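You operate a simulated robot arm through the tools that you are given. There is no shell and no other tool. Be economical: measure what you need, move in short steps, check, and stop when the job is done.

You are at the controls of a simulated two-armed robot. One attempt, no reset.

## Task
Hold the white jar to pull its lid, strike the measure tin level and jar that measure.
Fine: the lid waits on the bench; what is struck off falls in the catch tray; tip the tin into the jar, then press its lid on; bar and tin go back. Set down upright: strike-off bar.

Only the result counts: the job must be done as asked and must still hold three seconds after the hand-in. Knocking over, shifting, dropping, spilling or breaking anything else fails it. A push-on lid holds only when it is set on centred and level and pressed home; a screw cap is set on level and turned clockwise until tight.

## Robot
Two 6-joint arms with two-finger parallel grippers on one trunk, on a base that drives. Base frame: it is fixed to the floor where the robot stands at the start and does not move with it; the origin is under the middle of the robot, x ahead of it, y to its left, z up. Readings come in m, degrees, newtons and seconds.
The left shoulder is at the start at [0.06, 0.187, 1.172], the right one opposite. With the tool pointing down near the work surface each hand reaches from about 0.22 to 0.62 m from the robot's upright axis, wherever it stands, measured 20 degrees to its own side. Places, roughly: preparation bench [0.6, -0.9, 0.8]; sample jar (8x8x8 cm) [0.5, 0.1, 0.9]. Payload 1.57 kg a hand.
The TCP of each hand is the grasp point between the finger pads, 0.03 m short of the fingertips. In the tool frame z runs along the fingers and y along their closing line. The gripper opens to 0.11 m. The fingers are 0.024 m wide and 0.012 m thick; the gripper's body (0.048 by 0.112 m) begins 0.078 m behind the TCP.
Orientation is that of the tool frame in the base frame, as [roll, pitch, yaw] about the fixed x, y, z axes, in that order (R = Rz(yaw) Ry(pitch) Rx(roll)). With the fingers straight down and closing along the base's y, the tool's x points along the base's -x, its y along +y and its z along -z.

## Interface
- The arms move only by the tool move_arm. It takes "left_commands", "right_commands" or both (then of equal length, played together; a hand with none holds still); each is a list of rows, each a list of 3 entries, a list of its own where there are three numbers: the shift along the tool's x, y, z in mm, then the turn, a rotation vector about the tool's x, y, z in degrees, then the closure in counts, from 0 (fully open) to 255 (shut). In form: [[[tx, ty, tz], [wx, wy, wz], fingers], ...]. A call has 1 to 20 rows; each row shifts and turns the commanded pose from where the row before left it, along the tool's axes as they then stand. Rows are played at 5 a second. More than 0.05 m and 8.6 degrees between two rows, or a gripper value outside its range, and nothing of the call is played. Where a pose cannot be reached the arm comes as near as it can. A force on the tool above 40 N (or 10 N above the force at the start of the call, whichever is more), or a blocked arm, ends the call early, and 0.2 s more pass. Each finger travels about 0.153 m/s and halts on what it meets, pressing with about 28 N; the grip force reading is that of the motor and also rises with nothing between the fingers. The clock runs only during rows and for 0.2 s after the last one: add rows that do not move to give the fingers time. It gives the time, the measured TCP pose, the force on the tool (base axes), the opening and the grip force at its end, in the units of the frame above (readings bear some noise), with the torque about the TCP (base axes, N m) and any sound that the robot's microphone picked up, and new pictures: "pictures" is both (left out), scene, wrist or none (wrist: the cameras of the hands that moved).
- Cameras (640 x 400 px; columns grow to the right, rows downward): "scene" is now at [0.0116, 0.0203, 1.7112]; the picture's right is [0.28, -0.96, 0.00], its down [-0.75, -0.22, -0.62] and it looks along [0.60, 0.18, -0.78] (base axes); focal length 286 px, centre (320, 200). "left" rides on the left gripper at [0.07, -0.016, -0.141] in its tool frame; the picture's right is [0.23, 0.97, 0.00], its down [-0.86, 0.20, -0.48] and it looks along [-0.47, 0.11, 0.88] (tool axes); focal length 222 px, centre (320, 200). "right" rides on the right gripper at [0.07, 0.016, -0.141] in its tool frame; the picture's right is [-0.23, 0.97, 0.00], its down [-0.86, -0.20, -0.48] and it looks along [-0.47, -0.11, 0.88] (tool axes); focal length 222 px, centre (320, 200). There is no depth. A picture from a camera that has moved, and an enlarged one, comes with that camera's place and axes in the base frame and with its lens.
- raise_lower(by): slides the trunk up (or, below 0, down) by that many m; the arms and the scene camera ride with it, the base frame stays. It gives what a move gives, with no picture.
- steer(legs): drives the robot by 1 to 6 legs, each [ahead, left, turn to the left] in m, m and degrees, along the robot's own axes; the way and the turn of a leg run together, so that a leg with both is an arc; at most 1.5 m and 180 degrees a leg. The arms and the cameras ride along, it lands a little off, and it stops where it bumps. It gives what a move gives, and a new picture of the scene camera.
- pan_tilt(pan, tilt): turns the head with the scene camera to pan (to the left, within 86 degrees either way) and tilt (down, from -29 to 69), counted from straight ahead of the robot. It gives what a move gives, and a new picture of the scene camera.
- close_up(camera, box): a new picture of the part [left, top, right, bottom] of that camera's present view, enlarged. The clock stands still meanwhile.
- close_job(): hands the job in; it is judged then, once.

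Go step by step. Nothing tells you exact positions but the pictures and the camera data: compare them with the known pose of the tool, close in by small moves and look again before you grip or let go. The budget is 120 turns and 260 pictures, counting those below and the enlarged ones. Unless the task says otherwise, let go and move clear before handing in, and close with one line.

The tools are called after "Emit:" by a JSON object that holds its "fn" and its "kwargs". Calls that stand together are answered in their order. move_arm: Moves the arms, as the interface text tells. Its arguments: {"type":"object","properties":{"left_commands":{"type":"array","items":{"type":"array"}},"right_commands":{"type":"array","items":{"type":"array"}},"pictures":{"type":"string","enum":["both","scene","wrist","none"]}},"required":[]} The other tools are called the same way: raise_lower (by) slides the trunk up or down; steer (legs) drives the base; pan_tilt (pan, tilt) turns the head that bears the scene camera; close_up (camera, box) takes an enlarged picture of a part of a camera's view; close_job () hands the job in.

At the start:

```text
time_s: 0.0
left_position: [0.326, 0.3415, 1.2166]
left_orientation: [-179.9, 0.0, -180.0]
left_wrist_force: [0.3, 0.5, 0.5]
left_torque: [0.02, 0.04, -0.01]
left_gripper_width: 0.1099
left_gripper_force: 0.0
right_position: [0.2805, 0.0297, 1.1745]
right_orientation: [180.0, 0.0, 179.9]
right_wrist_force: [1.1, 0.2, -0.5]
right_torque: [0.02, -0.01, 0.01]
right_gripper_width: 0.1103
right_gripper_force: 0.0
trunk travel left (down, up): [-0.8, 0.19]
robot x, y, heading: [0.0025, 0.0007, -0.1]
head pan, tilt: [16.5, 51.5]
```

scene: 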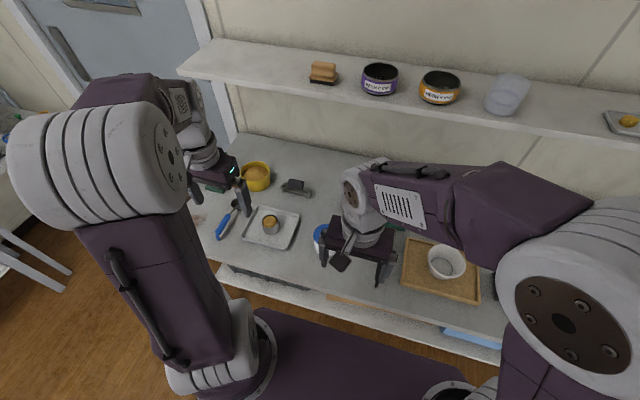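
right: 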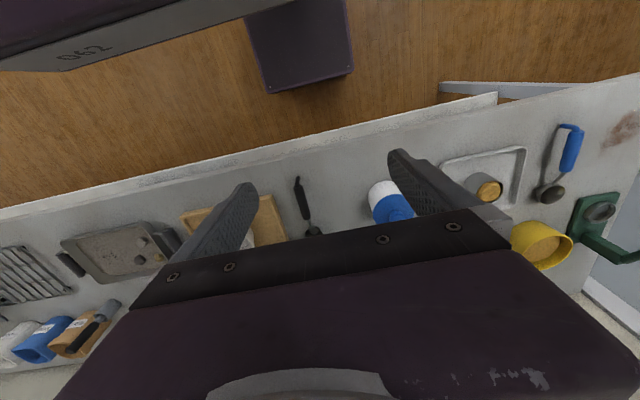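
left: 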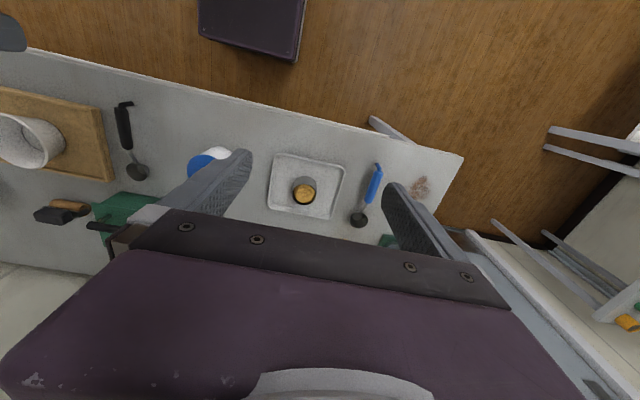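

I see a bench with a catch tray holding a heaped tin, a blue-lidded white jar partly hidden by the right hand, and spoons and other items. I'll take close-ups first to identify things.

Emit:
{"fn": "close_up", "kwargs": {"camera": "scene", "box": [170, 140, 350, 290]}}

Emit:
{"fn": "close_up", "kwargs": {"camera": "left", "box": [0, 60, 480, 260]}}

Emit:
{"fn": "close_up", "kwargs": {"camera": "right", "box": [340, 100, 640, 290]}}

```text
2.67 times, centred on (260, 215) of scene
camera zoom: at [0.0116, 0.0203, 1.7112], right [0.28, -0.96, 0.0], down [-0.75, -0.22, -0.62], along [0.6, 0.18, -0.78], focal length 764 px, centre (480, 160)
```

zoom: 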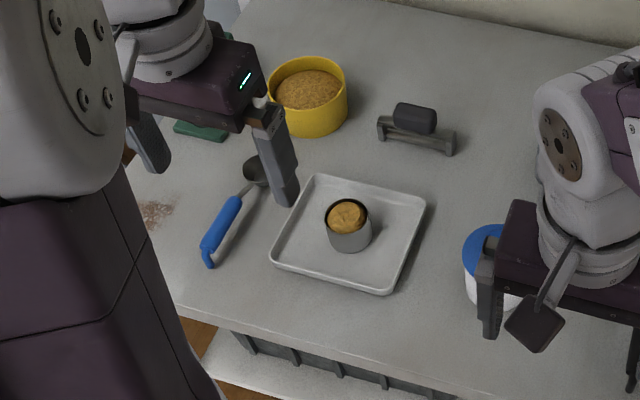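

```text
1.33 times, centred on (240, 160) of left
camera zoom: at [0.2564, 0.3267, 1.358], right [-0.23, 0.97, 0.0], down [0.86, 0.2, 0.48], along [0.47, 0.11, -0.88], focal length 296 px, centre (427, 253)
```

zoom: 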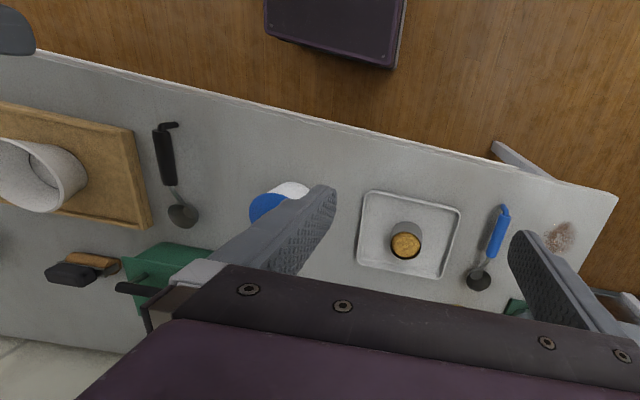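

```text
2.11 times, centred on (490, 195) of right
camera zoom: at [0.21, 0.0456, 1.316], right [0.23, 0.97, 0.0], down [0.86, -0.2, 0.48], along [0.47, -0.11, -0.88], focal length 468 px, centre (-38, 210)
```

zoom: 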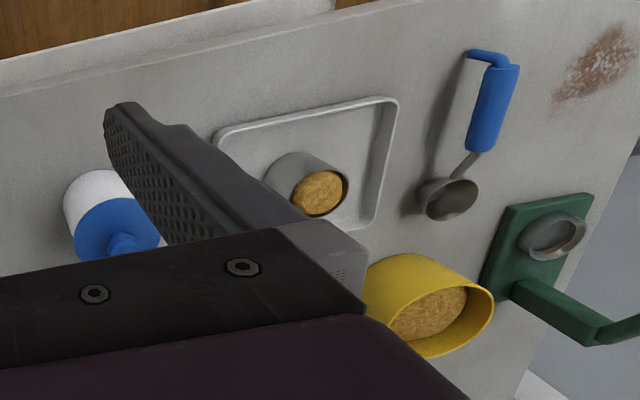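

The strike-off bar seems to be the grey piece with a dark grip on a stand, the tin is in the tray, and the jar is under the right hand. I'll move both hands outward to clear the view.

Emit:
{"fn": "move_arm", "kwargs": {"left_commands": [[[0, 40, 0], [0, 0, 0], 0], [[0, 40, 0], [0, 0, 0], 0], [[0, 40, 0], [0, 0, 0], 0], [[0, 40, 0], [0, 0, 0], 0], [[0, 0, 0], [0, 0, 0], 0]], "right_commands": [[[0, -48, 0], [0, 0, 0], 0], [[0, -48, 0], [0, 0, 0], 0], [[0, -48, 0], [0, 0, 0], 0], [[0, -48, 0], [0, 0, 0], 0], [[0, -48, 0], [0, 0, 0], 0]], "pictures": "both"}}

```text
time_s: 1.2
left_position: [0.3246, 0.5007, 1.216]
left_orientation: [179.9, 0.0, -179.9]
left_wrist_force: [-0.3, 0.6, 0.2]
left_torque: [-0.02, -0.02, -0.03]
left_gripper_width: 0.1101
left_gripper_force: 0.1
right_position: [0.279, -0.2124, 1.1731]
right_orientation: [179.9, 0.0, 180.0]
right_wrist_force: [-0.1, -0.3, -0.3]
right_torque: [0.06, -0.02, 0.03]
right_gripper_width: 0.11
right_gripper_force: 0.1
trunk travel left (down, up): [-0.8, 0.19]
robot x, y, heading: [0.0014, -0.0015, 0.1]
head pan, tilt: [16.5, 51.5]
camera scene: at [0.0116, 0.0179, 1.7112], right [0.28, -0.96, 0.0], down [-0.75, -0.22, -0.62], along [0.6, 0.18, -0.78], focal length 286 px, centre (320, 200)
camera right: at [0.2094, -0.1959, 1.3155], right [0.23, 0.97, 0.0], down [0.86, -0.2, 0.48], along [0.47, -0.11, -0.88], focal length 222 px, centre (320, 200)
camera left: at [0.2565, 0.4853, 1.3579], right [-0.23, 0.97, 0.0], down [0.86, 0.2, 0.48], along [0.47, 0.11, -0.88], focal length 222 px, centre (320, 200)
```

scene: 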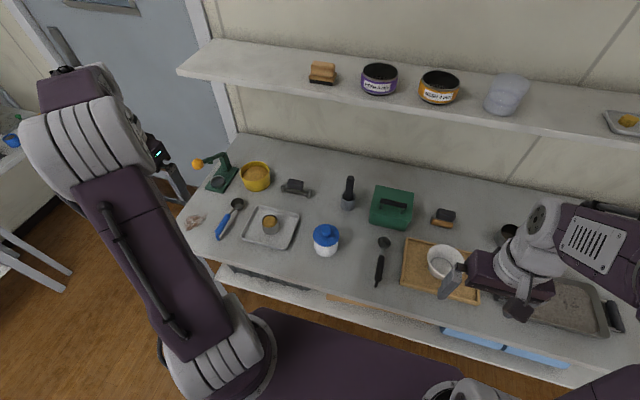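
right: 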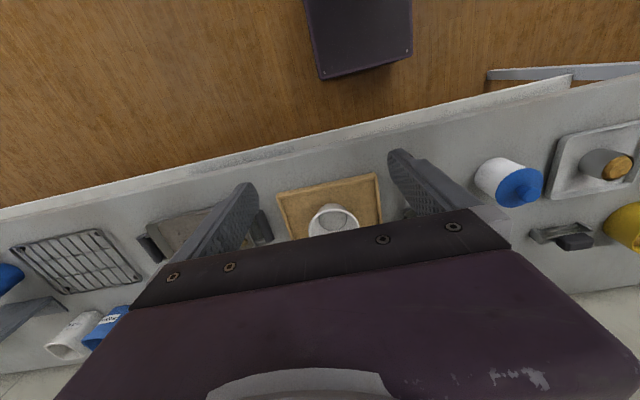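
left: 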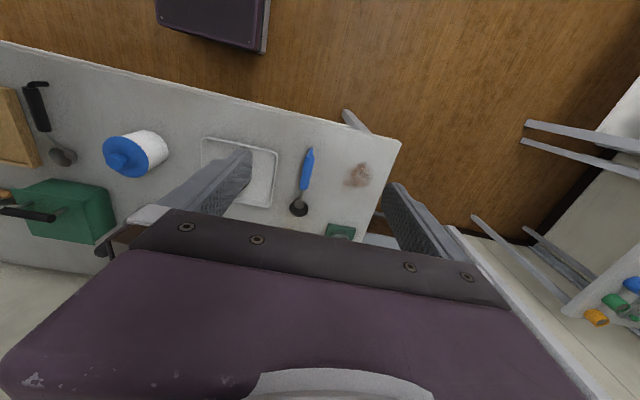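

Emit:
{"fn": "close_up", "kwargs": {"camera": "scene", "box": [230, 150, 358, 230]}}

Emit:
{"fn": "close_up", "kwargs": {"camera": "scene", "box": [230, 190, 358, 270]}}

Emit:
{"fn": "close_up", "kwargs": {"camera": "right", "box": [460, 110, 640, 270]}}

Emit:
{"fn": "close_up", "kwargs": {"camera": "left", "box": [60, 90, 300, 240]}}

```text
5.00 times, centred on (294, 190) of scene
camera zoom: at [0.0116, 0.0179, 1.7112], right [0.28, -0.96, 0.0], down [-0.75, -0.22, -0.62], along [0.6, 0.18, -0.78], focal length 1432 px, centre (450, 250)
```

zoom: 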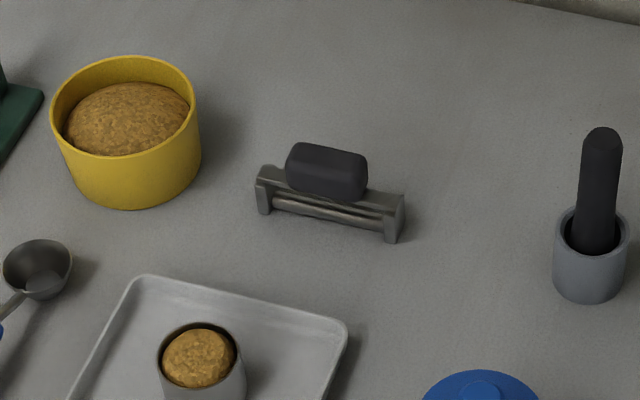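

```text
5.00 times, centred on (294, 230) of scene
camera zoom: at [0.0116, 0.0179, 1.7112], right [0.28, -0.96, 0.0], down [-0.75, -0.22, -0.62], along [0.6, 0.18, -0.78], focal length 1432 px, centre (450, 50)
```

zoom: 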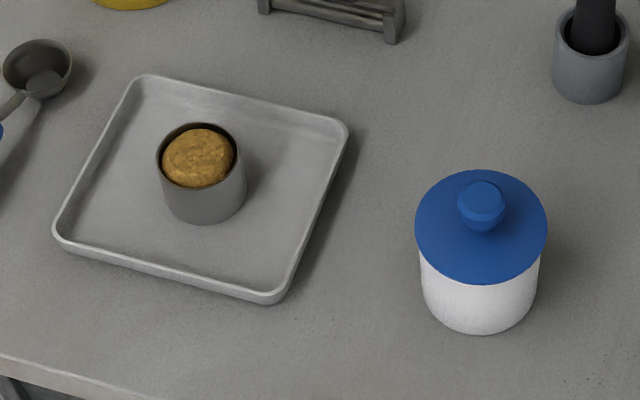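

```text
2.50 times, centred on (550, 190) of right
camera zoom: at [0.2094, -0.1959, 1.3155], right [0.23, 0.97, 0.0], down [0.86, -0.2, 0.48], along [0.47, -0.11, -0.88], focal length 555 px, centre (-255, 225)
```

zoom: 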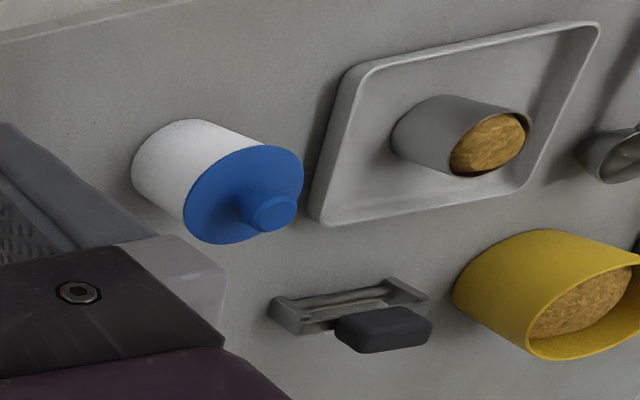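

```text
2.67 times, centred on (180, 165) of left
camera zoom: at [0.2565, 0.4853, 1.3579], right [-0.23, 0.97, 0.0], down [0.86, 0.2, 0.48], along [0.47, 0.11, -0.88], focal length 592 px, centre (693, 293)
```

zoom: 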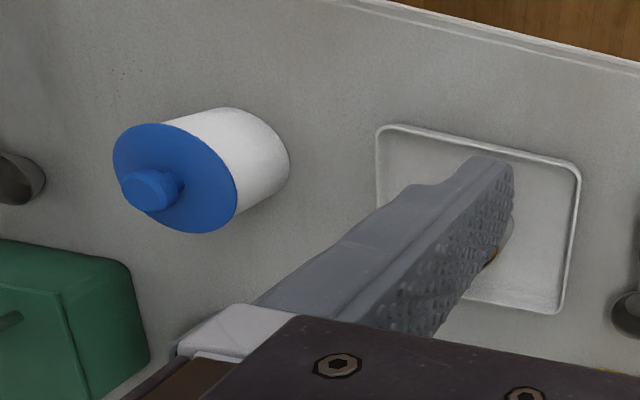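

Jar lid is about (0.477, 0.136, 0.927), tin rim about (0.493, 0.339, 0.90) and bar grip about (0.678, 0.314, 0.90), so the bar is out of reach from here. I'll look down to see how much room the base has before driving closer.

Emit:
{"fn": "pan_tilt", "kwargs": {"pan": 0, "tilt": 69}}

```text
time_s: 2.0
left_position: [0.3259, 0.5011, 1.2153]
left_orientation: [-180.0, 0.0, -180.0]
left_wrist_force: [0.1, 0.6, 0.3]
left_torque: [0.0, -0.01, -0.02]
left_gripper_width: 0.1101
left_gripper_force: 0.1
right_position: [0.2787, -0.2097, 1.1742]
right_orientation: [-180.0, -0.1, -180.0]
right_wrist_force: [0.0, -0.5, -0.6]
right_torque: [-0.02, -0.03, 0.0]
right_gripper_width: 0.1099
right_gripper_force: 0.2
trunk travel left (down, up): [-0.8, 0.19]
robot x, y, heading: [-0.0013, 0.0008, 0.2]
head pan, tilt: [0.0, 68.8]
camera scene: at [-0.0051, -0.001, 1.6913], right [0.0, -1.0, 0.0], down [-0.93, 0.0, -0.36], along [0.36, 0.0, -0.93], focal length 286 px, centre (320, 200)
```

scene: 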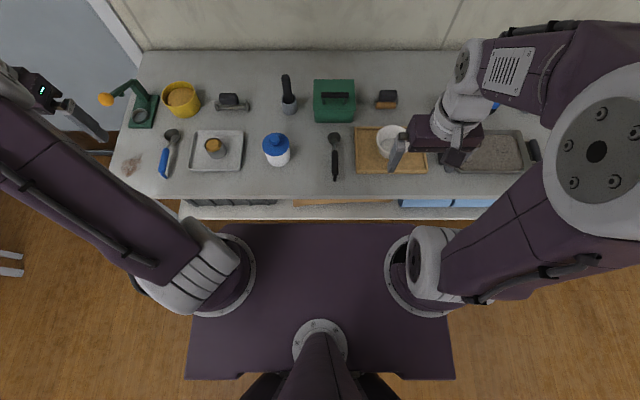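

The base looks able to slide partly under the bench: its front is at about x=0.215 and low, and the bench edge is at about 0.326 with the shelf recessed. I'll drive ahead and slightly left in small steps.

Emit:
{"fn": "steer", "kwargs": {"legs": [[0.0, 0.08, 0], [0.08, 0, 0]]}}

```text
time_s: 3.7
left_position: [0.4013, 0.58, 1.2181]
left_orientation: [179.9, 0.1, -180.0]
left_wrist_force: [-0.2, -0.4, 0.1]
left_torque: [-0.01, -0.03, -0.03]
left_gripper_width: 0.11
left_gripper_force: 0.0
right_position: [0.3515, -0.133, 1.1758]
right_orientation: [179.9, 0.2, 179.9]
right_wrist_force: [0.2, -0.7, -0.1]
right_torque: [0.01, -0.06, 0.03]
right_gripper_width: 0.1101
right_gripper_force: 0.1
trunk travel left (down, up): [-0.8, 0.19]
robot x, y, heading: [0.0808, 0.0817, -0.0]
head pan, tilt: [0.0, 68.8]
camera scene: at [0.0666, 0.0772, 1.6912], right [0.0, -1.0, 0.0], down [-0.93, 0.0, -0.37], along [0.37, 0.0, -0.93], focal length 286 px, centre (320, 200)
```

scene: 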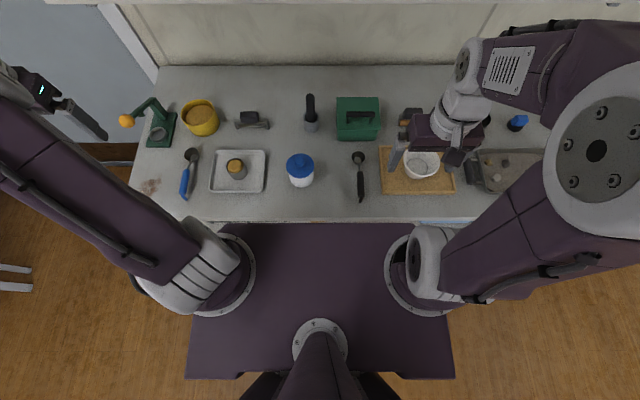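

No bump so far, so I'll go a little further ahead.

Emit:
{"fn": "steer", "kwargs": {"legs": [[0.06, 0, 0]]}}

Emit:
{"fn": "pan_tilt", "kwargs": {"pan": 10, "tilt": 60}}

```text
time_s: 4.7
left_position: [0.4567, 0.5811, 1.2176]
left_orientation: [-180.0, 0.3, -180.0]
left_wrist_force: [-0.7, 0.0, 0.1]
left_torque: [0.0, -0.07, -0.01]
left_gripper_width: 0.11
left_gripper_force: 0.0
right_position: [0.41, -0.1308, 1.1751]
right_orientation: [180.0, 0.3, 179.9]
right_wrist_force: [-2.0, 0.4, 0.6]
right_torque: [0.02, -0.03, 0.01]
right_gripper_width: 0.1101
right_gripper_force: 0.0
trunk travel left (down, up): [-0.8, 0.19]
robot x, y, heading: [0.1375, 0.0808, -0.4]
head pan, tilt: [0.0, 68.8]
camera scene: at [0.1232, 0.0783, 1.6912], right [0.0, -1.0, 0.0], down [-0.93, 0.0, -0.37], along [0.37, 0.0, -0.93], focal length 286 px, centre (320, 200)
```

scene: 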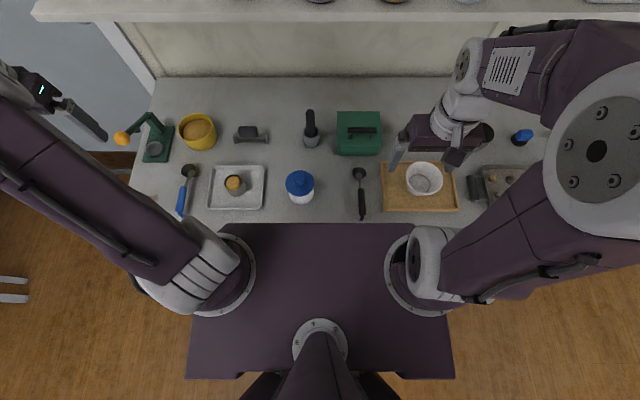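

```text
time_s: 5.4
left_position: [0.4635, 0.5811, 1.2167]
left_orientation: [179.9, -0.1, 180.0]
left_wrist_force: [-0.5, 0.5, -0.1]
left_torque: [-0.01, 0.03, -0.02]
left_gripper_width: 0.11
left_gripper_force: 0.1
right_position: [0.416, -0.1312, 1.1746]
right_orientation: [179.9, 0.0, 180.0]
right_wrist_force: [0.2, 0.6, -0.5]
right_torque: [0.0, 0.02, 0.0]
right_gripper_width: 0.1099
right_gripper_force: 0.0
trunk travel left (down, up): [-0.8, 0.19]
robot x, y, heading: [0.1383, 0.0807, 0.0]
head pan, tilt: [10.0, 60.0]
camera scene: at [0.1425, 0.0897, 1.7006], right [0.17, -0.99, 0.0], down [-0.85, -0.15, -0.5], along [0.49, 0.09, -0.87], focal length 286 px, centre (320, 200)
```

scene: 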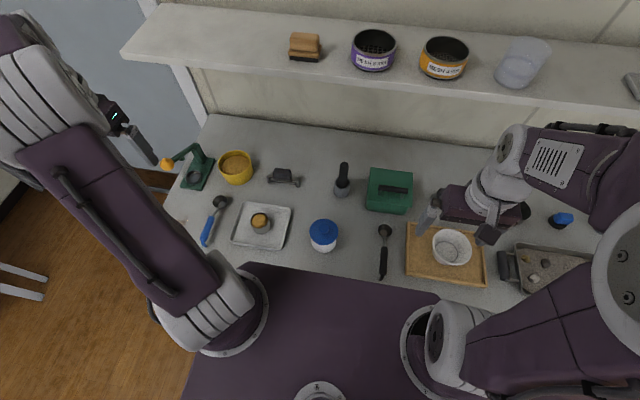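

Robot now stands at about (0.138, 0.081). I'll turn the right hand so its fingers point toward +y and down for the jar hold, and bring the left hand above the bar to look at it.

Emit:
{"fn": "move_arm", "kwargs": {"right_commands": [[[0, 0, 0], [0, 0, 8.2], 0], [[0, 0, 0], [0, 0, 8.2], 0], [[0, 0, 0], [0, 0, 8.2], 0], [[0, 0, 0], [0, 0, 8.2], 0], [[0, 0, 0], [0, 0, 8.2], 0], [[0, 0, 0], [0, 0, 8.2], 0], [[0, 0, 0], [0, 0, 8.2], 0], [[0, 0, 0], [0, 0, 8.2], 0], [[0, 0, 0], [0, 0, 8.2], 0], [[0, 0, 0], [0, 0, 8.2], 0], [[0, 0, 0], [0, 0, 8], 0], [[0, 0, 0], [0, 8.57, 0], 0], [[0, 0, 0], [0, 8.57, 0], 0], [[0, 0, 0], [0, 8.57, 0], 0], [[0, 0, 0], [0, 8.57, 0], 0], [[0, 0, 0], [0, 8.57, 0], 0], [[0, 0, 0], [0, 8.57, 0], 0], [[0, 0, 0], [0, 8.57, 0], 0], [[0, 0, 0], [0, 0, 0], 0], [[0, 0, 0], [0, 0, 0], 0]], "left_commands": [[[-7.8, -12.5, 6], [0, 0, 0], 0], [[-7.8, -12.5, 6], [0, 0, 0], 0], [[-7.8, -12.5, 6], [0, 0, 0], 0], [[-7.8, -12.5, 6], [0, 0, 0], 0], [[-7.8, -12.5, 6], [0, 0, 0], 0], [[-7.8, -12.5, 6], [0, 0, 0], 0], [[-7.8, -12.5, 6], [0, 0, 0], 0], [[-7.8, -12.5, 6], [0, 0, 0], 0], [[-7.8, -12.5, 6], [0, 0, 0], 0], [[-7.8, -12.5, 6], [0, 0, 0], 0], [[-7.8, -12.5, 6], [0, 0, 0], 0], [[-7.8, -12.5, 6], [0, 0, 0], 0], [[-7.8, -12.5, 6], [0, 0, 0], 0], [[-7.8, -12.5, 6], [0, 0, 0], 0], [[-7.8, -12.5, 6], [0, 0, 0], 0], [[-7.8, -12.5, 6], [0, 0, 0], 0], [[-7.8, -12.5, 6], [0, 0, 0], 0], [[-7.8, -12.5, 6], [0, 0, 0], 0], [[-7.8, -12.5, 6], [0, 0, 0], 0], [[-7.8, -12.5, 6], [0, 0, 0], 0]]}}

```text
time_s: 9.6
left_position: [0.6192, 0.3317, 1.0967]
left_orientation: [180.0, 0.0, 180.0]
left_wrist_force: [0.2, 0.2, 0.0]
left_torque: [0.03, 0.01, -0.05]
left_gripper_width: 0.1099
left_gripper_force: 0.0
right_position: [0.4161, -0.1314, 1.1737]
right_orientation: [180.0, -60.2, 89.9]
right_wrist_force: [0.0, 0.2, -0.1]
right_torque: [0.02, 0.04, -0.01]
right_gripper_width: 0.11
right_gripper_force: 0.1
trunk travel left (down, up): [-0.8, 0.19]
robot x, y, heading: [0.1389, 0.0799, -0.1]
head pan, tilt: [10.0, 60.0]
camera scene: at [0.1427, 0.0899, 1.7006], right [0.17, -0.99, 0.0], down [-0.85, -0.15, -0.5], along [0.49, 0.09, -0.87], focal length 286 px, centre (320, 200)
camera right: at [0.4326, -0.2184, 1.3051], right [0.97, -0.11, -0.2], down [-0.2, -0.84, -0.5], along [-0.11, 0.53, -0.84], focal length 222 px, centre (320, 200)
camera left: at [0.5507, 0.3156, 1.2375], right [-0.23, 0.97, 0.0], down [0.86, 0.2, 0.48], along [0.47, 0.11, -0.88], focal length 222 px, centre (320, 200)
```

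scene: 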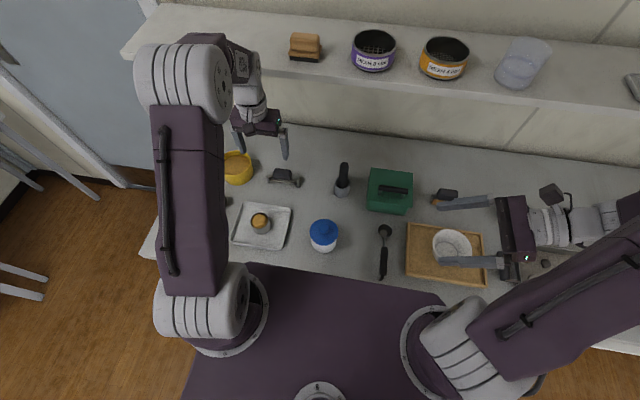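
right: 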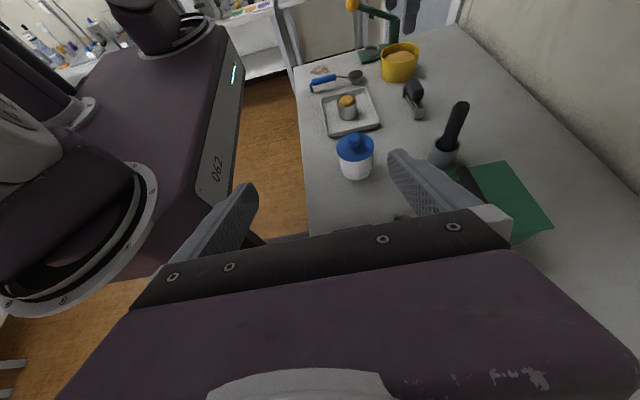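
left: 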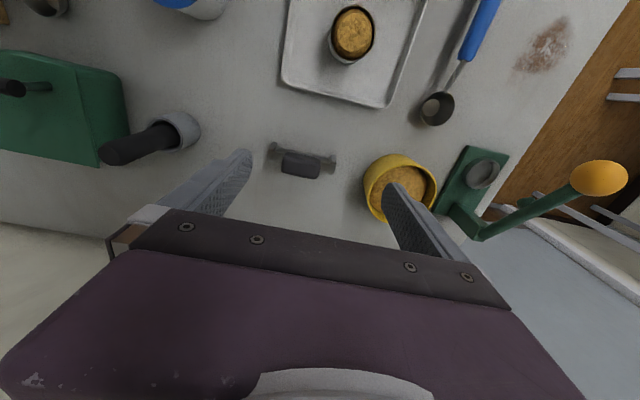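

The left hand has a good view of bar and tin, and the right one sees the jar. I'll take close-ups to measure.

Emit:
{"fn": "close_up", "kwargs": {"camera": "left", "box": [250, 120, 350, 182]}}

Emit:
{"fn": "close_up", "kwargs": {"camera": "left", "box": [270, 0, 440, 106]}}

Emit:
{"fn": "close_up", "kwargs": {"camera": "right", "box": [310, 60, 470, 190]}}

```text
6.40 times, centred on (300, 151) of left
camera zoom: at [0.5507, 0.3156, 1.2375], right [-0.23, 0.97, 0.0], down [0.86, 0.2, 0.48], along [0.47, 0.11, -0.88], focal length 1422 px, centre (448, 514)
```

zoom: 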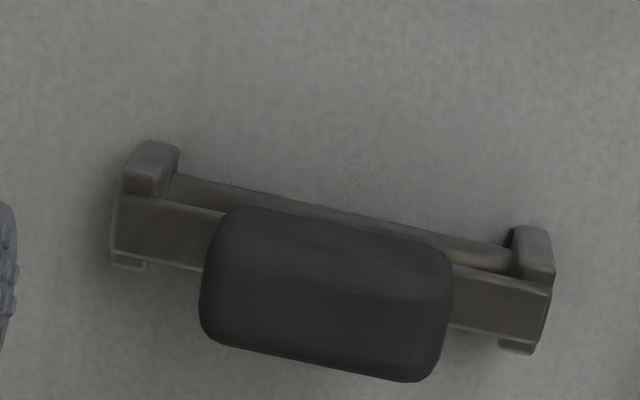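

```text
3.76 times, centred on (355, 53) of left
camera zoom: at [0.5507, 0.3156, 1.2375], right [-0.23, 0.97, 0.0], down [0.86, 0.2, 0.48], along [0.47, 0.11, -0.88], focal length 836 px, centre (188, 753)
```

zoom: 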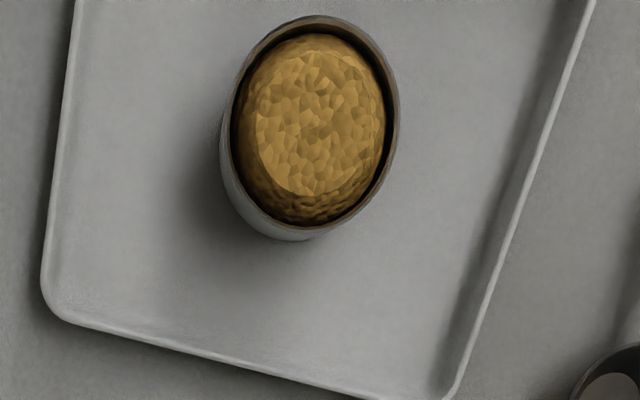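

```text
3.08 times, centred on (390, 125) of right
camera zoom: at [0.4326, -0.2184, 1.3051], right [0.97, -0.11, -0.2], down [-0.2, -0.84, -0.5], along [-0.11, 0.53, -0.84], focal length 684 px, centre (105, 431)
```

zoom: 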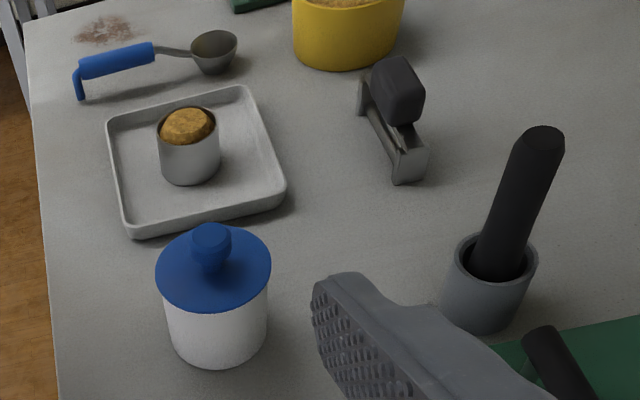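

I need the bar's height profile, so I'll enlarge it further, along with the jar.

Emit:
{"fn": "close_up", "kwargs": {"camera": "right", "box": [390, 70, 430, 125]}}

Emit:
{"fn": "close_up", "kwargs": {"camera": "right", "box": [330, 80, 380, 185]}}

```text
7.27 times, centred on (410, 98) of right
camera zoom: at [0.4326, -0.2184, 1.3051], right [0.97, -0.11, -0.2], down [-0.2, -0.84, -0.5], along [-0.11, 0.53, -0.84], focal length 1615 px, centre (-334, 946)
```

zoom: 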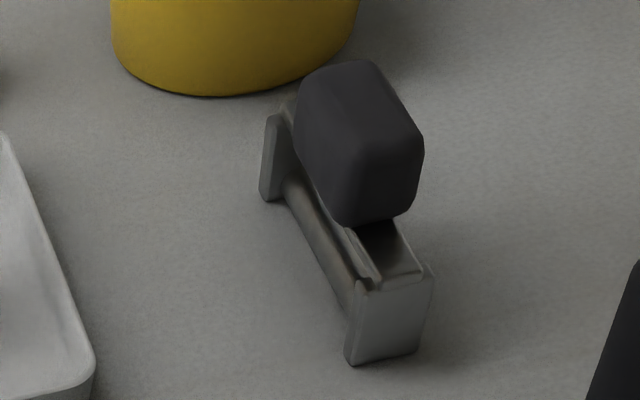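

```text
3.81 times, centred on (355, 132) of right
camera zoom: at [0.4326, -0.2184, 1.3051], right [0.97, -0.11, -0.2], down [-0.2, -0.84, -0.5], along [-0.11, 0.53, -0.84], focal length 846 px, centre (187, 457)
```

zoom: 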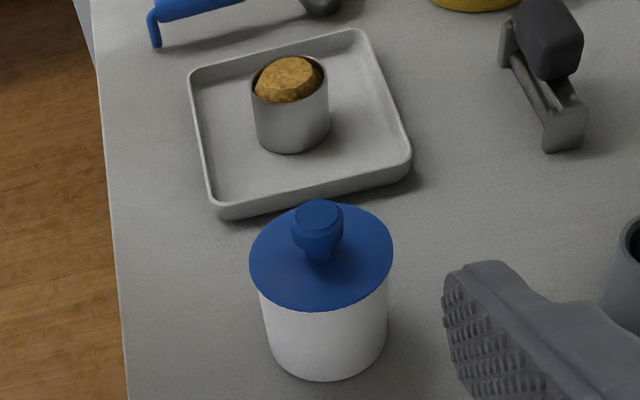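

I make the jar axis about (0.479, 0.137), lid at about 0.925 and bench at about 0.85–0.86. Next I'll bring the right hand to a pre-grasp point in front of the jar.

Emit:
{"fn": "move_arm", "kwargs": {"right_commands": [[[-13.25, 7.9, 32.6], [0, 0, 0], 0], [[-13.25, 7.9, 32.6], [0, 0, 0], 0], [[-13.25, 7.9, 32.6], [0, 0, 0], 0], [[-13.25, 7.9, 32.6], [0, 0, 0], 0], [[-13.25, 7.9, 32.6], [0, 0, 0], 0], [[-13.25, 7.9, 32.6], [0, 0, 0], 0], [[-13.25, 7.9, 32.6], [0, 0, 0], 0], [[-13.25, 7.9, 32.6], [0, 0, 0], 0], [[0, 0, 0], [0, 0, 0], 0]]}}

```text
time_s: 11.6
left_position: [0.6182, 0.331, 1.0966]
left_orientation: [-180.0, 0.0, 179.9]
left_wrist_force: [0.2, -0.2, 1.1]
left_torque: [-0.01, -0.03, -0.01]
left_gripper_width: 0.11
left_gripper_force: 0.1
right_position: [0.4792, 0.0412, 0.9516]
right_orientation: [180.0, -60.0, 90.0]
right_wrist_force: [0.1, 0.0, 1.0]
right_torque: [0.03, -0.03, 0.03]
right_gripper_width: 0.11
right_gripper_force: 0.0
trunk travel left (down, up): [-0.8, 0.19]
robot x, y, heading: [0.1334, 0.0794, 0.1]
head pan, tilt: [10.0, 60.0]
camera scene: at [0.1418, 0.0896, 1.7006], right [0.17, -0.99, 0.0], down [-0.85, -0.15, -0.5], along [0.49, 0.09, -0.87], focal length 286 px, centre (320, 200)
camera right: at [0.4959, -0.0453, 1.0828], right [0.97, -0.11, -0.2], down [-0.2, -0.84, -0.5], along [-0.11, 0.53, -0.84], focal length 222 px, centre (320, 200)
```

scene: 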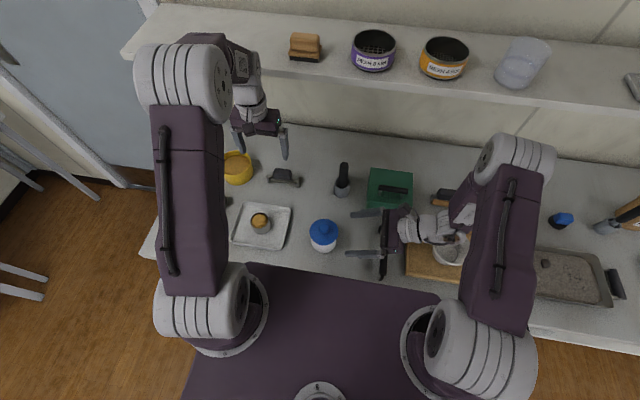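
right: 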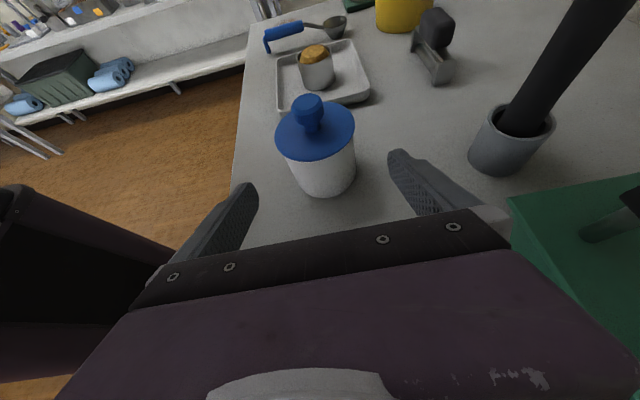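

The measurements check out (jar axis at x≈0.480, bench ≈0.858), so I'll slide the fingers around the jar body before closing.

Emit:
{"fn": "move_arm", "kwargs": {"right_commands": [[[0, 0, 22], [0, 0, 0], 0], [[0, 0, 22], [0, 0, 0], 0], [[0, 0, 22], [0, 0, 0], 0], [[0, 0, 22], [0, 0, 0], 0], [[0, 0, 20], [0, 0, 0], 0], [[0, 0, 0], [0, 0, 0], 0]], "pictures": "wrist"}}

Emit:
{"fn": "close_up", "kwargs": {"camera": "scene", "box": [280, 190, 408, 270]}}

```text
time_s: 13.0
left_position: [0.6199, 0.3307, 1.0972]
left_orientation: [179.9, 0.0, -180.0]
left_wrist_force: [0.6, 1.2, 0.0]
left_torque: [0.01, 0.0, 0.0]
left_gripper_width: 0.1101
left_gripper_force: 0.0
right_position: [0.4796, 0.1348, 0.8998]
right_orientation: [179.9, -59.9, 89.9]
right_wrist_force: [0.5, 0.1, -0.4]
right_torque: [-0.01, 0.01, -0.01]
right_gripper_width: 0.1102
right_gripper_force: 0.0
trunk travel left (down, up): [-0.8, 0.19]
robot x, y, heading: [0.1391, 0.081, 0.1]
head pan, tilt: [10.0, 60.0]
camera right: at [0.4957, 0.0482, 1.0295], right [0.97, -0.12, -0.2], down [-0.2, -0.84, -0.5], along [-0.11, 0.53, -0.84], focal length 222 px, centre (320, 200)
```

right: 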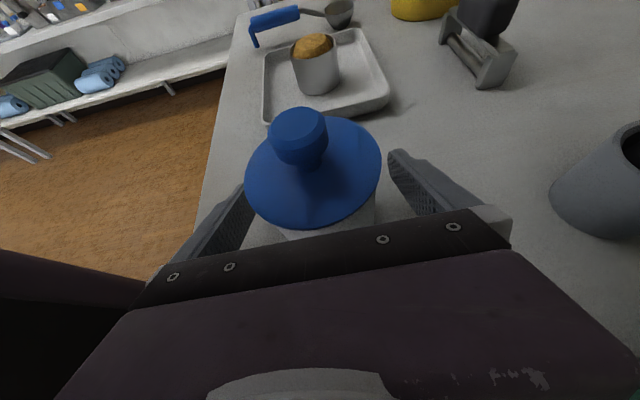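

```text
5.00 times, centred on (344, 230) of scene
camera zoom: at [0.1423, 0.0895, 1.7006], right [0.17, -0.99, 0.0], down [-0.85, -0.15, -0.5], along [0.49, 0.09, -0.87], focal length 1432 px, centre (200, 50)
```

zoom: 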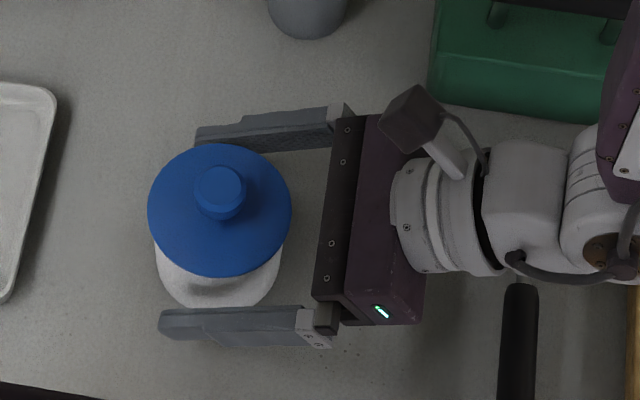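

The fingers are around the jar body, below the lid, and well centred. Closing the right gripper.

Emit:
{"fn": "move_arm", "kwargs": {"right_commands": [[[0, 0, 0], [0, 0, 0], 60], [[0, 0, 0], [0, 0, 0], 80], [[0, 0, 0], [0, 0, 0], 120], [[0, 0, 0], [0, 0, 0], 160], [[0, 0, 0], [0, 0, 0], 160]], "pictures": "wrist"}}

Emit:
{"fn": "close_up", "kwargs": {"camera": "scene", "box": [280, 190, 408, 270]}}

Emit:
{"fn": "close_up", "kwargs": {"camera": "left", "box": [80, 0, 340, 160]}}

```text
time_s: 14.2
left_position: [0.6196, 0.3309, 1.0965]
left_orientation: [-179.9, 0.0, -180.0]
left_wrist_force: [-0.4, -0.4, -0.2]
left_torque: [-0.01, -0.02, 0.0]
left_gripper_width: 0.1104
left_gripper_force: 0.0
right_position: [0.4795, 0.1354, 0.8988]
right_orientation: [180.0, -59.9, 89.9]
right_wrist_force: [0.0, -0.6, -0.3]
right_torque: [-0.02, -0.04, -0.04]
right_gripper_width: 0.0787
right_gripper_force: 28.2
trunk travel left (down, up): [-0.8, 0.19]
robot x, y, heading: [0.141, 0.0778, 0.1]
head pan, tilt: [10.0, 60.0]
camera right: at [0.4957, 0.0484, 1.0296], right [0.97, -0.11, -0.2], down [-0.2, -0.84, -0.5], along [-0.11, 0.53, -0.84], focal length 222 px, centre (320, 200)
```

right: 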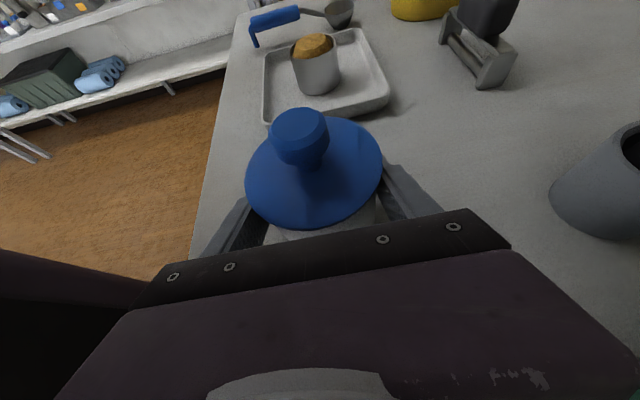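

```text
5.00 times, centred on (344, 230) of scene
camera zoom: at [0.1423, 0.0901, 1.7006], right [0.17, -0.99, 0.0], down [-0.85, -0.15, -0.5], along [0.49, 0.09, -0.87], focal length 1432 px, centre (200, 50)
```

zoom: 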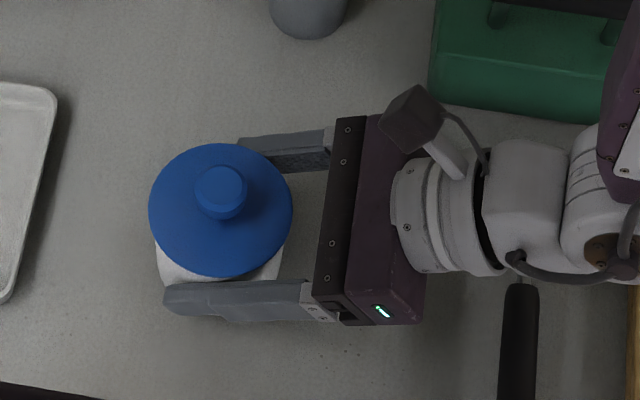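

```text
2.46 times, centred on (210, 80) of left
camera zoom: at [0.5503, 0.316, 1.2376], right [-0.23, 0.97, 0.0], down [0.86, 0.2, 0.48], along [0.47, 0.11, -0.88], focal length 547 px, centre (591, 495)
```

zoom: 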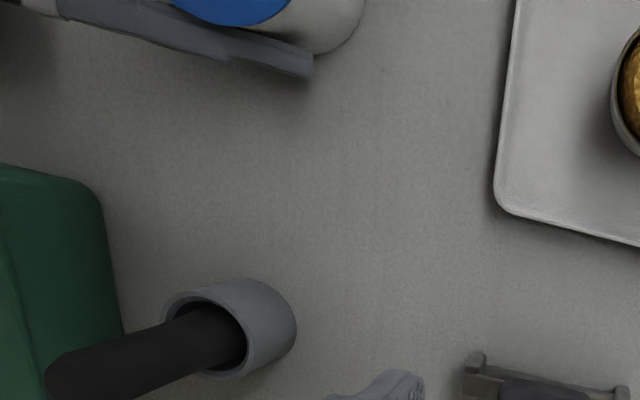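

The jar is firmly held (78.7 mm opening). Knob top is about z=0.96 at (0.481, 0.136), so I'll bring the left hand above it, turned 90°, with fingers partly closed.

Emit:
{"fn": "move_arm", "kwargs": {"left_commands": [[[20, -27.9, 0], [0, 0, 0], 60], [[20, -27.9, 0], [0, 0, 0], 120], [[20, -27.9, 0], [0, 0, 0], 139], [[20, -27.9, 0], [0, 0, 0], 139], [[20, -27.9, 0], [0, 0, 0], 139], [[20, -27.9, 0], [0, 0, 0], 139], [[19.5, -27.6, 0], [0, 0, 0], 139], [[0, 0, 0], [0, 0, 8.2], 139], [[0, 0, 0], [0, 0, 8.2], 139], [[0, 0, 0], [0, 0, 8.2], 139], [[0, 0, 0], [0, 0, 8.2], 139], [[0, 0, 0], [0, 0, 8.2], 139], [[0, 0, 0], [0, 0, 8.2], 139], [[0, 0, 0], [0, 0, 8.2], 139], [[0, 0, 0], [0, 0, 8.2], 139], [[0, 0, 0], [0, 0, 8.2], 139], [[0, 0, 0], [0, 0, 8.2], 139], [[0, 0, 0], [0, 0, 8], 139], [[0, 0, 0], [0, 0, 0], 139]]}}

```text
time_s: 18.2
left_position: [0.4814, 0.1355, 1.0948]
left_orientation: [-180.0, -0.1, 89.8]
left_wrist_force: [0.5, 0.0, 0.3]
left_torque: [0.05, 0.03, 0.02]
left_gripper_width: 0.0501
left_gripper_force: 0.2
right_position: [0.4793, 0.1358, 0.8983]
right_orientation: [-179.9, -60.0, 89.9]
right_wrist_force: [0.6, -0.1, 0.4]
right_torque: [0.0, -0.03, -0.01]
right_gripper_width: 0.0788
right_gripper_force: 28.0
trunk travel left (down, up): [-0.8, 0.19]
robot x, y, heading: [0.1391, 0.0798, -0.3]
head pan, tilt: [10.0, 60.0]
camera scene: at [0.1424, 0.09, 1.7006], right [0.17, -0.99, 0.0], down [-0.85, -0.15, -0.5], along [0.49, 0.09, -0.87], focal length 286 px, centre (320, 200)
camera left: at [0.4643, 0.2071, 1.237], right [0.97, 0.22, 0.0], down [0.2, -0.86, 0.48], along [0.11, -0.47, -0.88], focal length 222 px, centre (320, 200)
```

scene: 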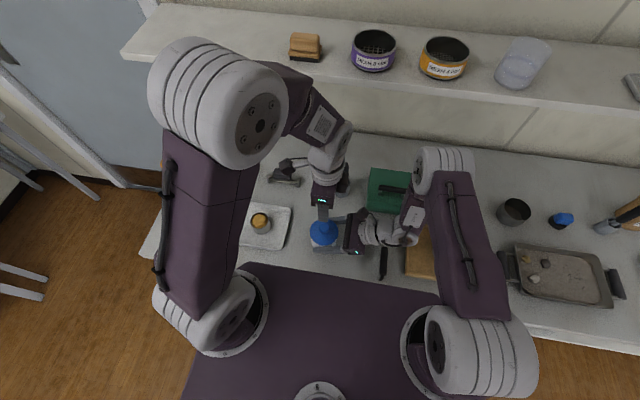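
left: 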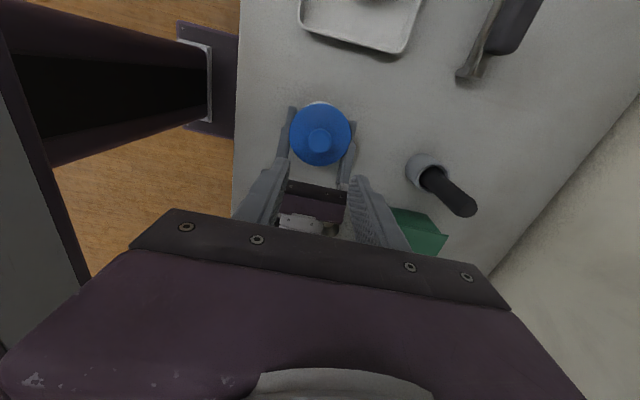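

The knob sits under the left fingers within a few mm. I'll descend to just above the grasp height and check.

Emit:
{"fn": "move_arm", "kwargs": {"left_commands": [[[2.5, -1.5, 25], [0, 0, 0], 139], [[0, 0, 25], [0, 0, 0], 139], [[0, 0, 25], [0, 0, 0], 139], [[0, 0, 25], [0, 0, 0], 139], [[0, 0, 20], [0, 0, 0], 139], [[0, 0, 10], [0, 0, 0], 139], [[0, 0, 0], [0, 0, 0], 139]]}}

Emit:
{"fn": "close_up", "kwargs": {"camera": "left", "box": [230, 80, 410, 210]}}

Emit:
{"fn": "close_up", "kwargs": {"camera": "right", "box": [220, 60, 420, 230]}}

```text
time_s: 19.8
left_position: [0.4794, 0.138, 0.9653]
left_orientation: [180.0, 0.0, 90.0]
left_wrist_force: [-0.1, -0.2, -0.7]
left_torque: [0.02, -0.01, 0.0]
left_gripper_width: 0.0499
left_gripper_force: 0.1
right_position: [0.4783, 0.1358, 0.8982]
right_orientation: [180.0, -60.1, 90.0]
right_wrist_force: [-0.3, 0.8, 0.4]
right_torque: [0.01, -0.01, 0.03]
right_gripper_width: 0.0787
right_gripper_force: 27.8
trunk travel left (down, up): [-0.8, 0.19]
robot x, y, heading: [0.1378, 0.0811, -0.2]
head pan, tilt: [10.0, 60.0]
camera scene: at [0.1424, 0.0901, 1.7006], right [0.17, -0.99, 0.0], down [-0.85, -0.15, -0.5], along [0.49, 0.09, -0.87], focal length 286 px, centre (320, 200)
camera left: at [0.4627, 0.2099, 1.1064], right [0.97, 0.23, 0.0], down [0.2, -0.86, 0.48], along [0.11, -0.47, -0.88], focal length 222 px, centre (320, 200)
```

scene: 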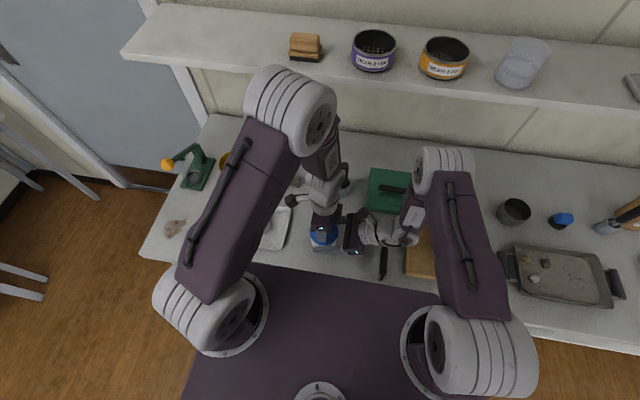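
left: 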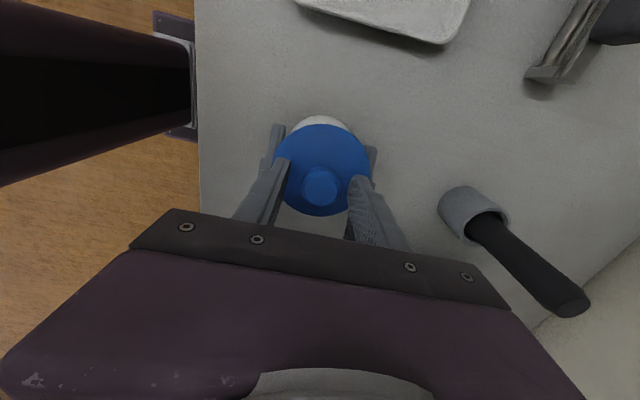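

```text
3.08 times, centred on (320, 145) of left
camera zoom: at [0.4627, 0.2099, 1.1064], right [0.97, 0.23, 0.0], down [0.2, -0.86, 0.48], along [0.11, -0.47, -0.88], focal length 684 px, centre (320, 369)
```

zoom: 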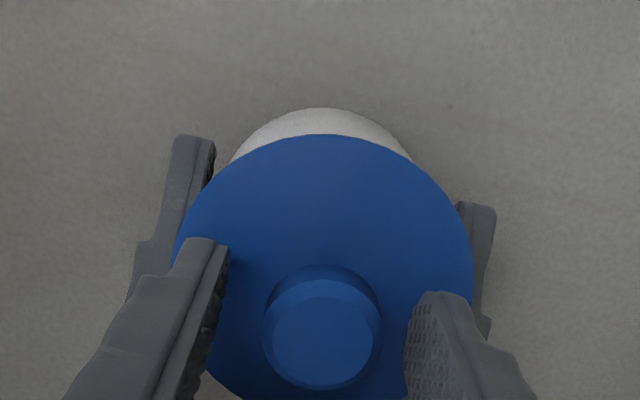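

```text
2.35 times, centred on (320, 145) of right
camera zoom: at [0.4957, 0.0483, 1.0296], right [0.97, -0.11, -0.2], down [-0.2, -0.84, -0.5], along [-0.11, 0.53, -0.84], focal length 523 px, centre (320, 329)
```

zoom: 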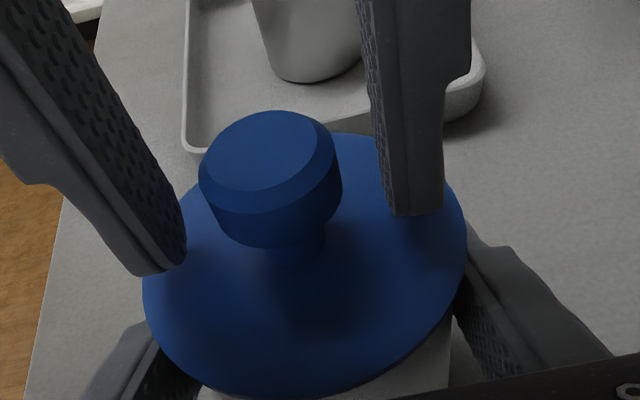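

Knob triangulates to (0.479, 0.141, 0.957). I'll shift 3 mm, drop 4 mm and grip it.

Emit:
{"fn": "move_arm", "kwargs": {"left_commands": [[[3, 0, 4], [0, 0, 0], 139], [[0, 0, 0], [0, 0, 0], 170], [[0, 0, 0], [0, 0, 0], 200], [[0, 0, 0], [0, 0, 0], 240], [[0, 0, 0], [0, 0, 0], 240]], "pictures": "none"}}

Emit:
{"fn": "close_up", "kwargs": {"camera": "right", "box": [220, 60, 420, 230]}}

```text
time_s: 21.0
left_position: [0.4779, 0.1423, 0.9624]
left_orientation: [-180.0, 0.0, 90.0]
left_wrist_force: [6.5, 3.5, -2.1]
left_torque: [0.06, -0.09, 0.02]
left_gripper_width: 0.0287
left_gripper_force: 27.5
right_position: [0.4787, 0.1353, 0.8985]
right_orientation: [-179.9, -60.0, 89.9]
right_wrist_force: [-6.6, -4.0, 3.2]
right_torque: [0.18, -0.31, 0.0]
right_gripper_width: 0.0788
right_gripper_force: 28.0
trunk travel left (down, up): [-0.8, 0.19]
robot x, y, heading: [0.1336, 0.0774, -0.1]
head pan, tilt: [10.0, 60.0]
```

```text
2.35 times, centred on (320, 145) of right
camera zoom: at [0.4954, 0.0483, 1.0296], right [0.97, -0.11, -0.2], down [-0.2, -0.84, -0.5], along [-0.11, 0.53, -0.84], focal length 523 px, centre (320, 329)
```

zoom: 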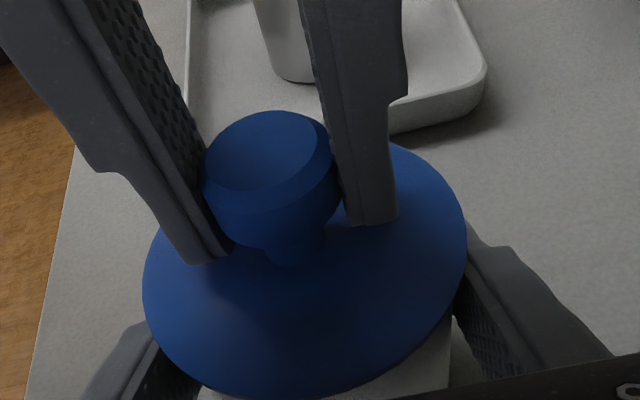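

Knob is gripped (28.7 mm). Now pull straight up.

Emit:
{"fn": "move_arm", "kwargs": {"left_commands": [[[0, 0, -3], [0, 0, 0], 245], [[0, 0, -3], [0, 0, 0], 245], [[0, 0, -3], [0, 0, 0], 245], [[0, 0, -3], [0, 0, 0], 245], [[0, 0, -4], [0, 0, 0], 245], [[0, 0, -6], [0, 0, 0], 245], [[0, 0, -8], [0, 0, 0], 245], [[0, 0, -10], [0, 0, 0], 245], [[0, 0, -10], [0, 0, 0], 245]]}}

```text
time_s: 23.0
left_position: [0.4782, 0.1428, 1.0122]
left_orientation: [-180.0, -0.1, 90.0]
left_wrist_force: [-0.5, 0.6, -0.7]
left_torque: [0.01, 0.0, -0.01]
left_gripper_width: 0.0285
left_gripper_force: 27.5
right_position: [0.4796, 0.1355, 0.899]
right_orientation: [180.0, -60.0, 89.8]
right_wrist_force: [0.3, -0.8, -0.1]
right_torque: [0.0, 0.03, 0.01]
right_gripper_width: 0.0788
right_gripper_force: 28.1
trunk travel left (down, up): [-0.8, 0.19]
robot x, y, heading: [0.1407, 0.0773, 0.1]
head pan, tilt: [10.0, 60.0]
camera scene: at [0.1421, 0.0901, 1.7006], right [0.17, -0.99, 0.0], down [-0.85, -0.15, -0.5], along [0.49, 0.09, -0.87], focal length 286 px, centre (320, 200)
camera left: at [0.4624, 0.2127, 1.153], right [0.97, 0.23, 0.0], down [0.2, -0.86, 0.48], along [0.11, -0.47, -0.88], focal length 222 px, centre (320, 200)
```

scene: 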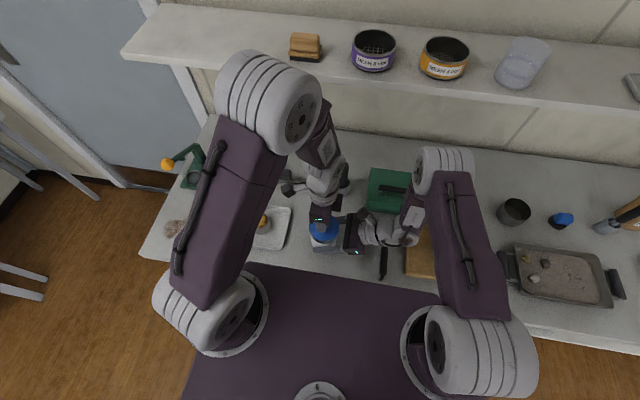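
left: 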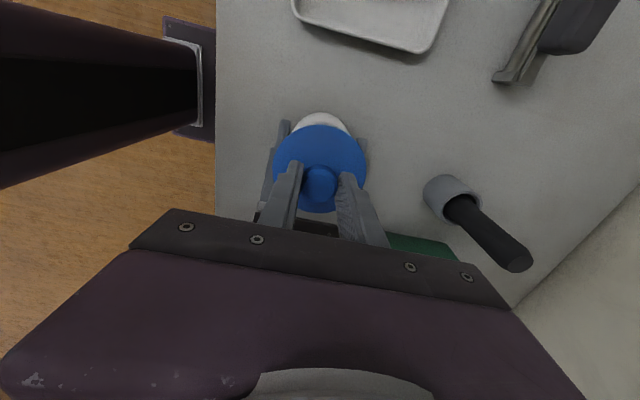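

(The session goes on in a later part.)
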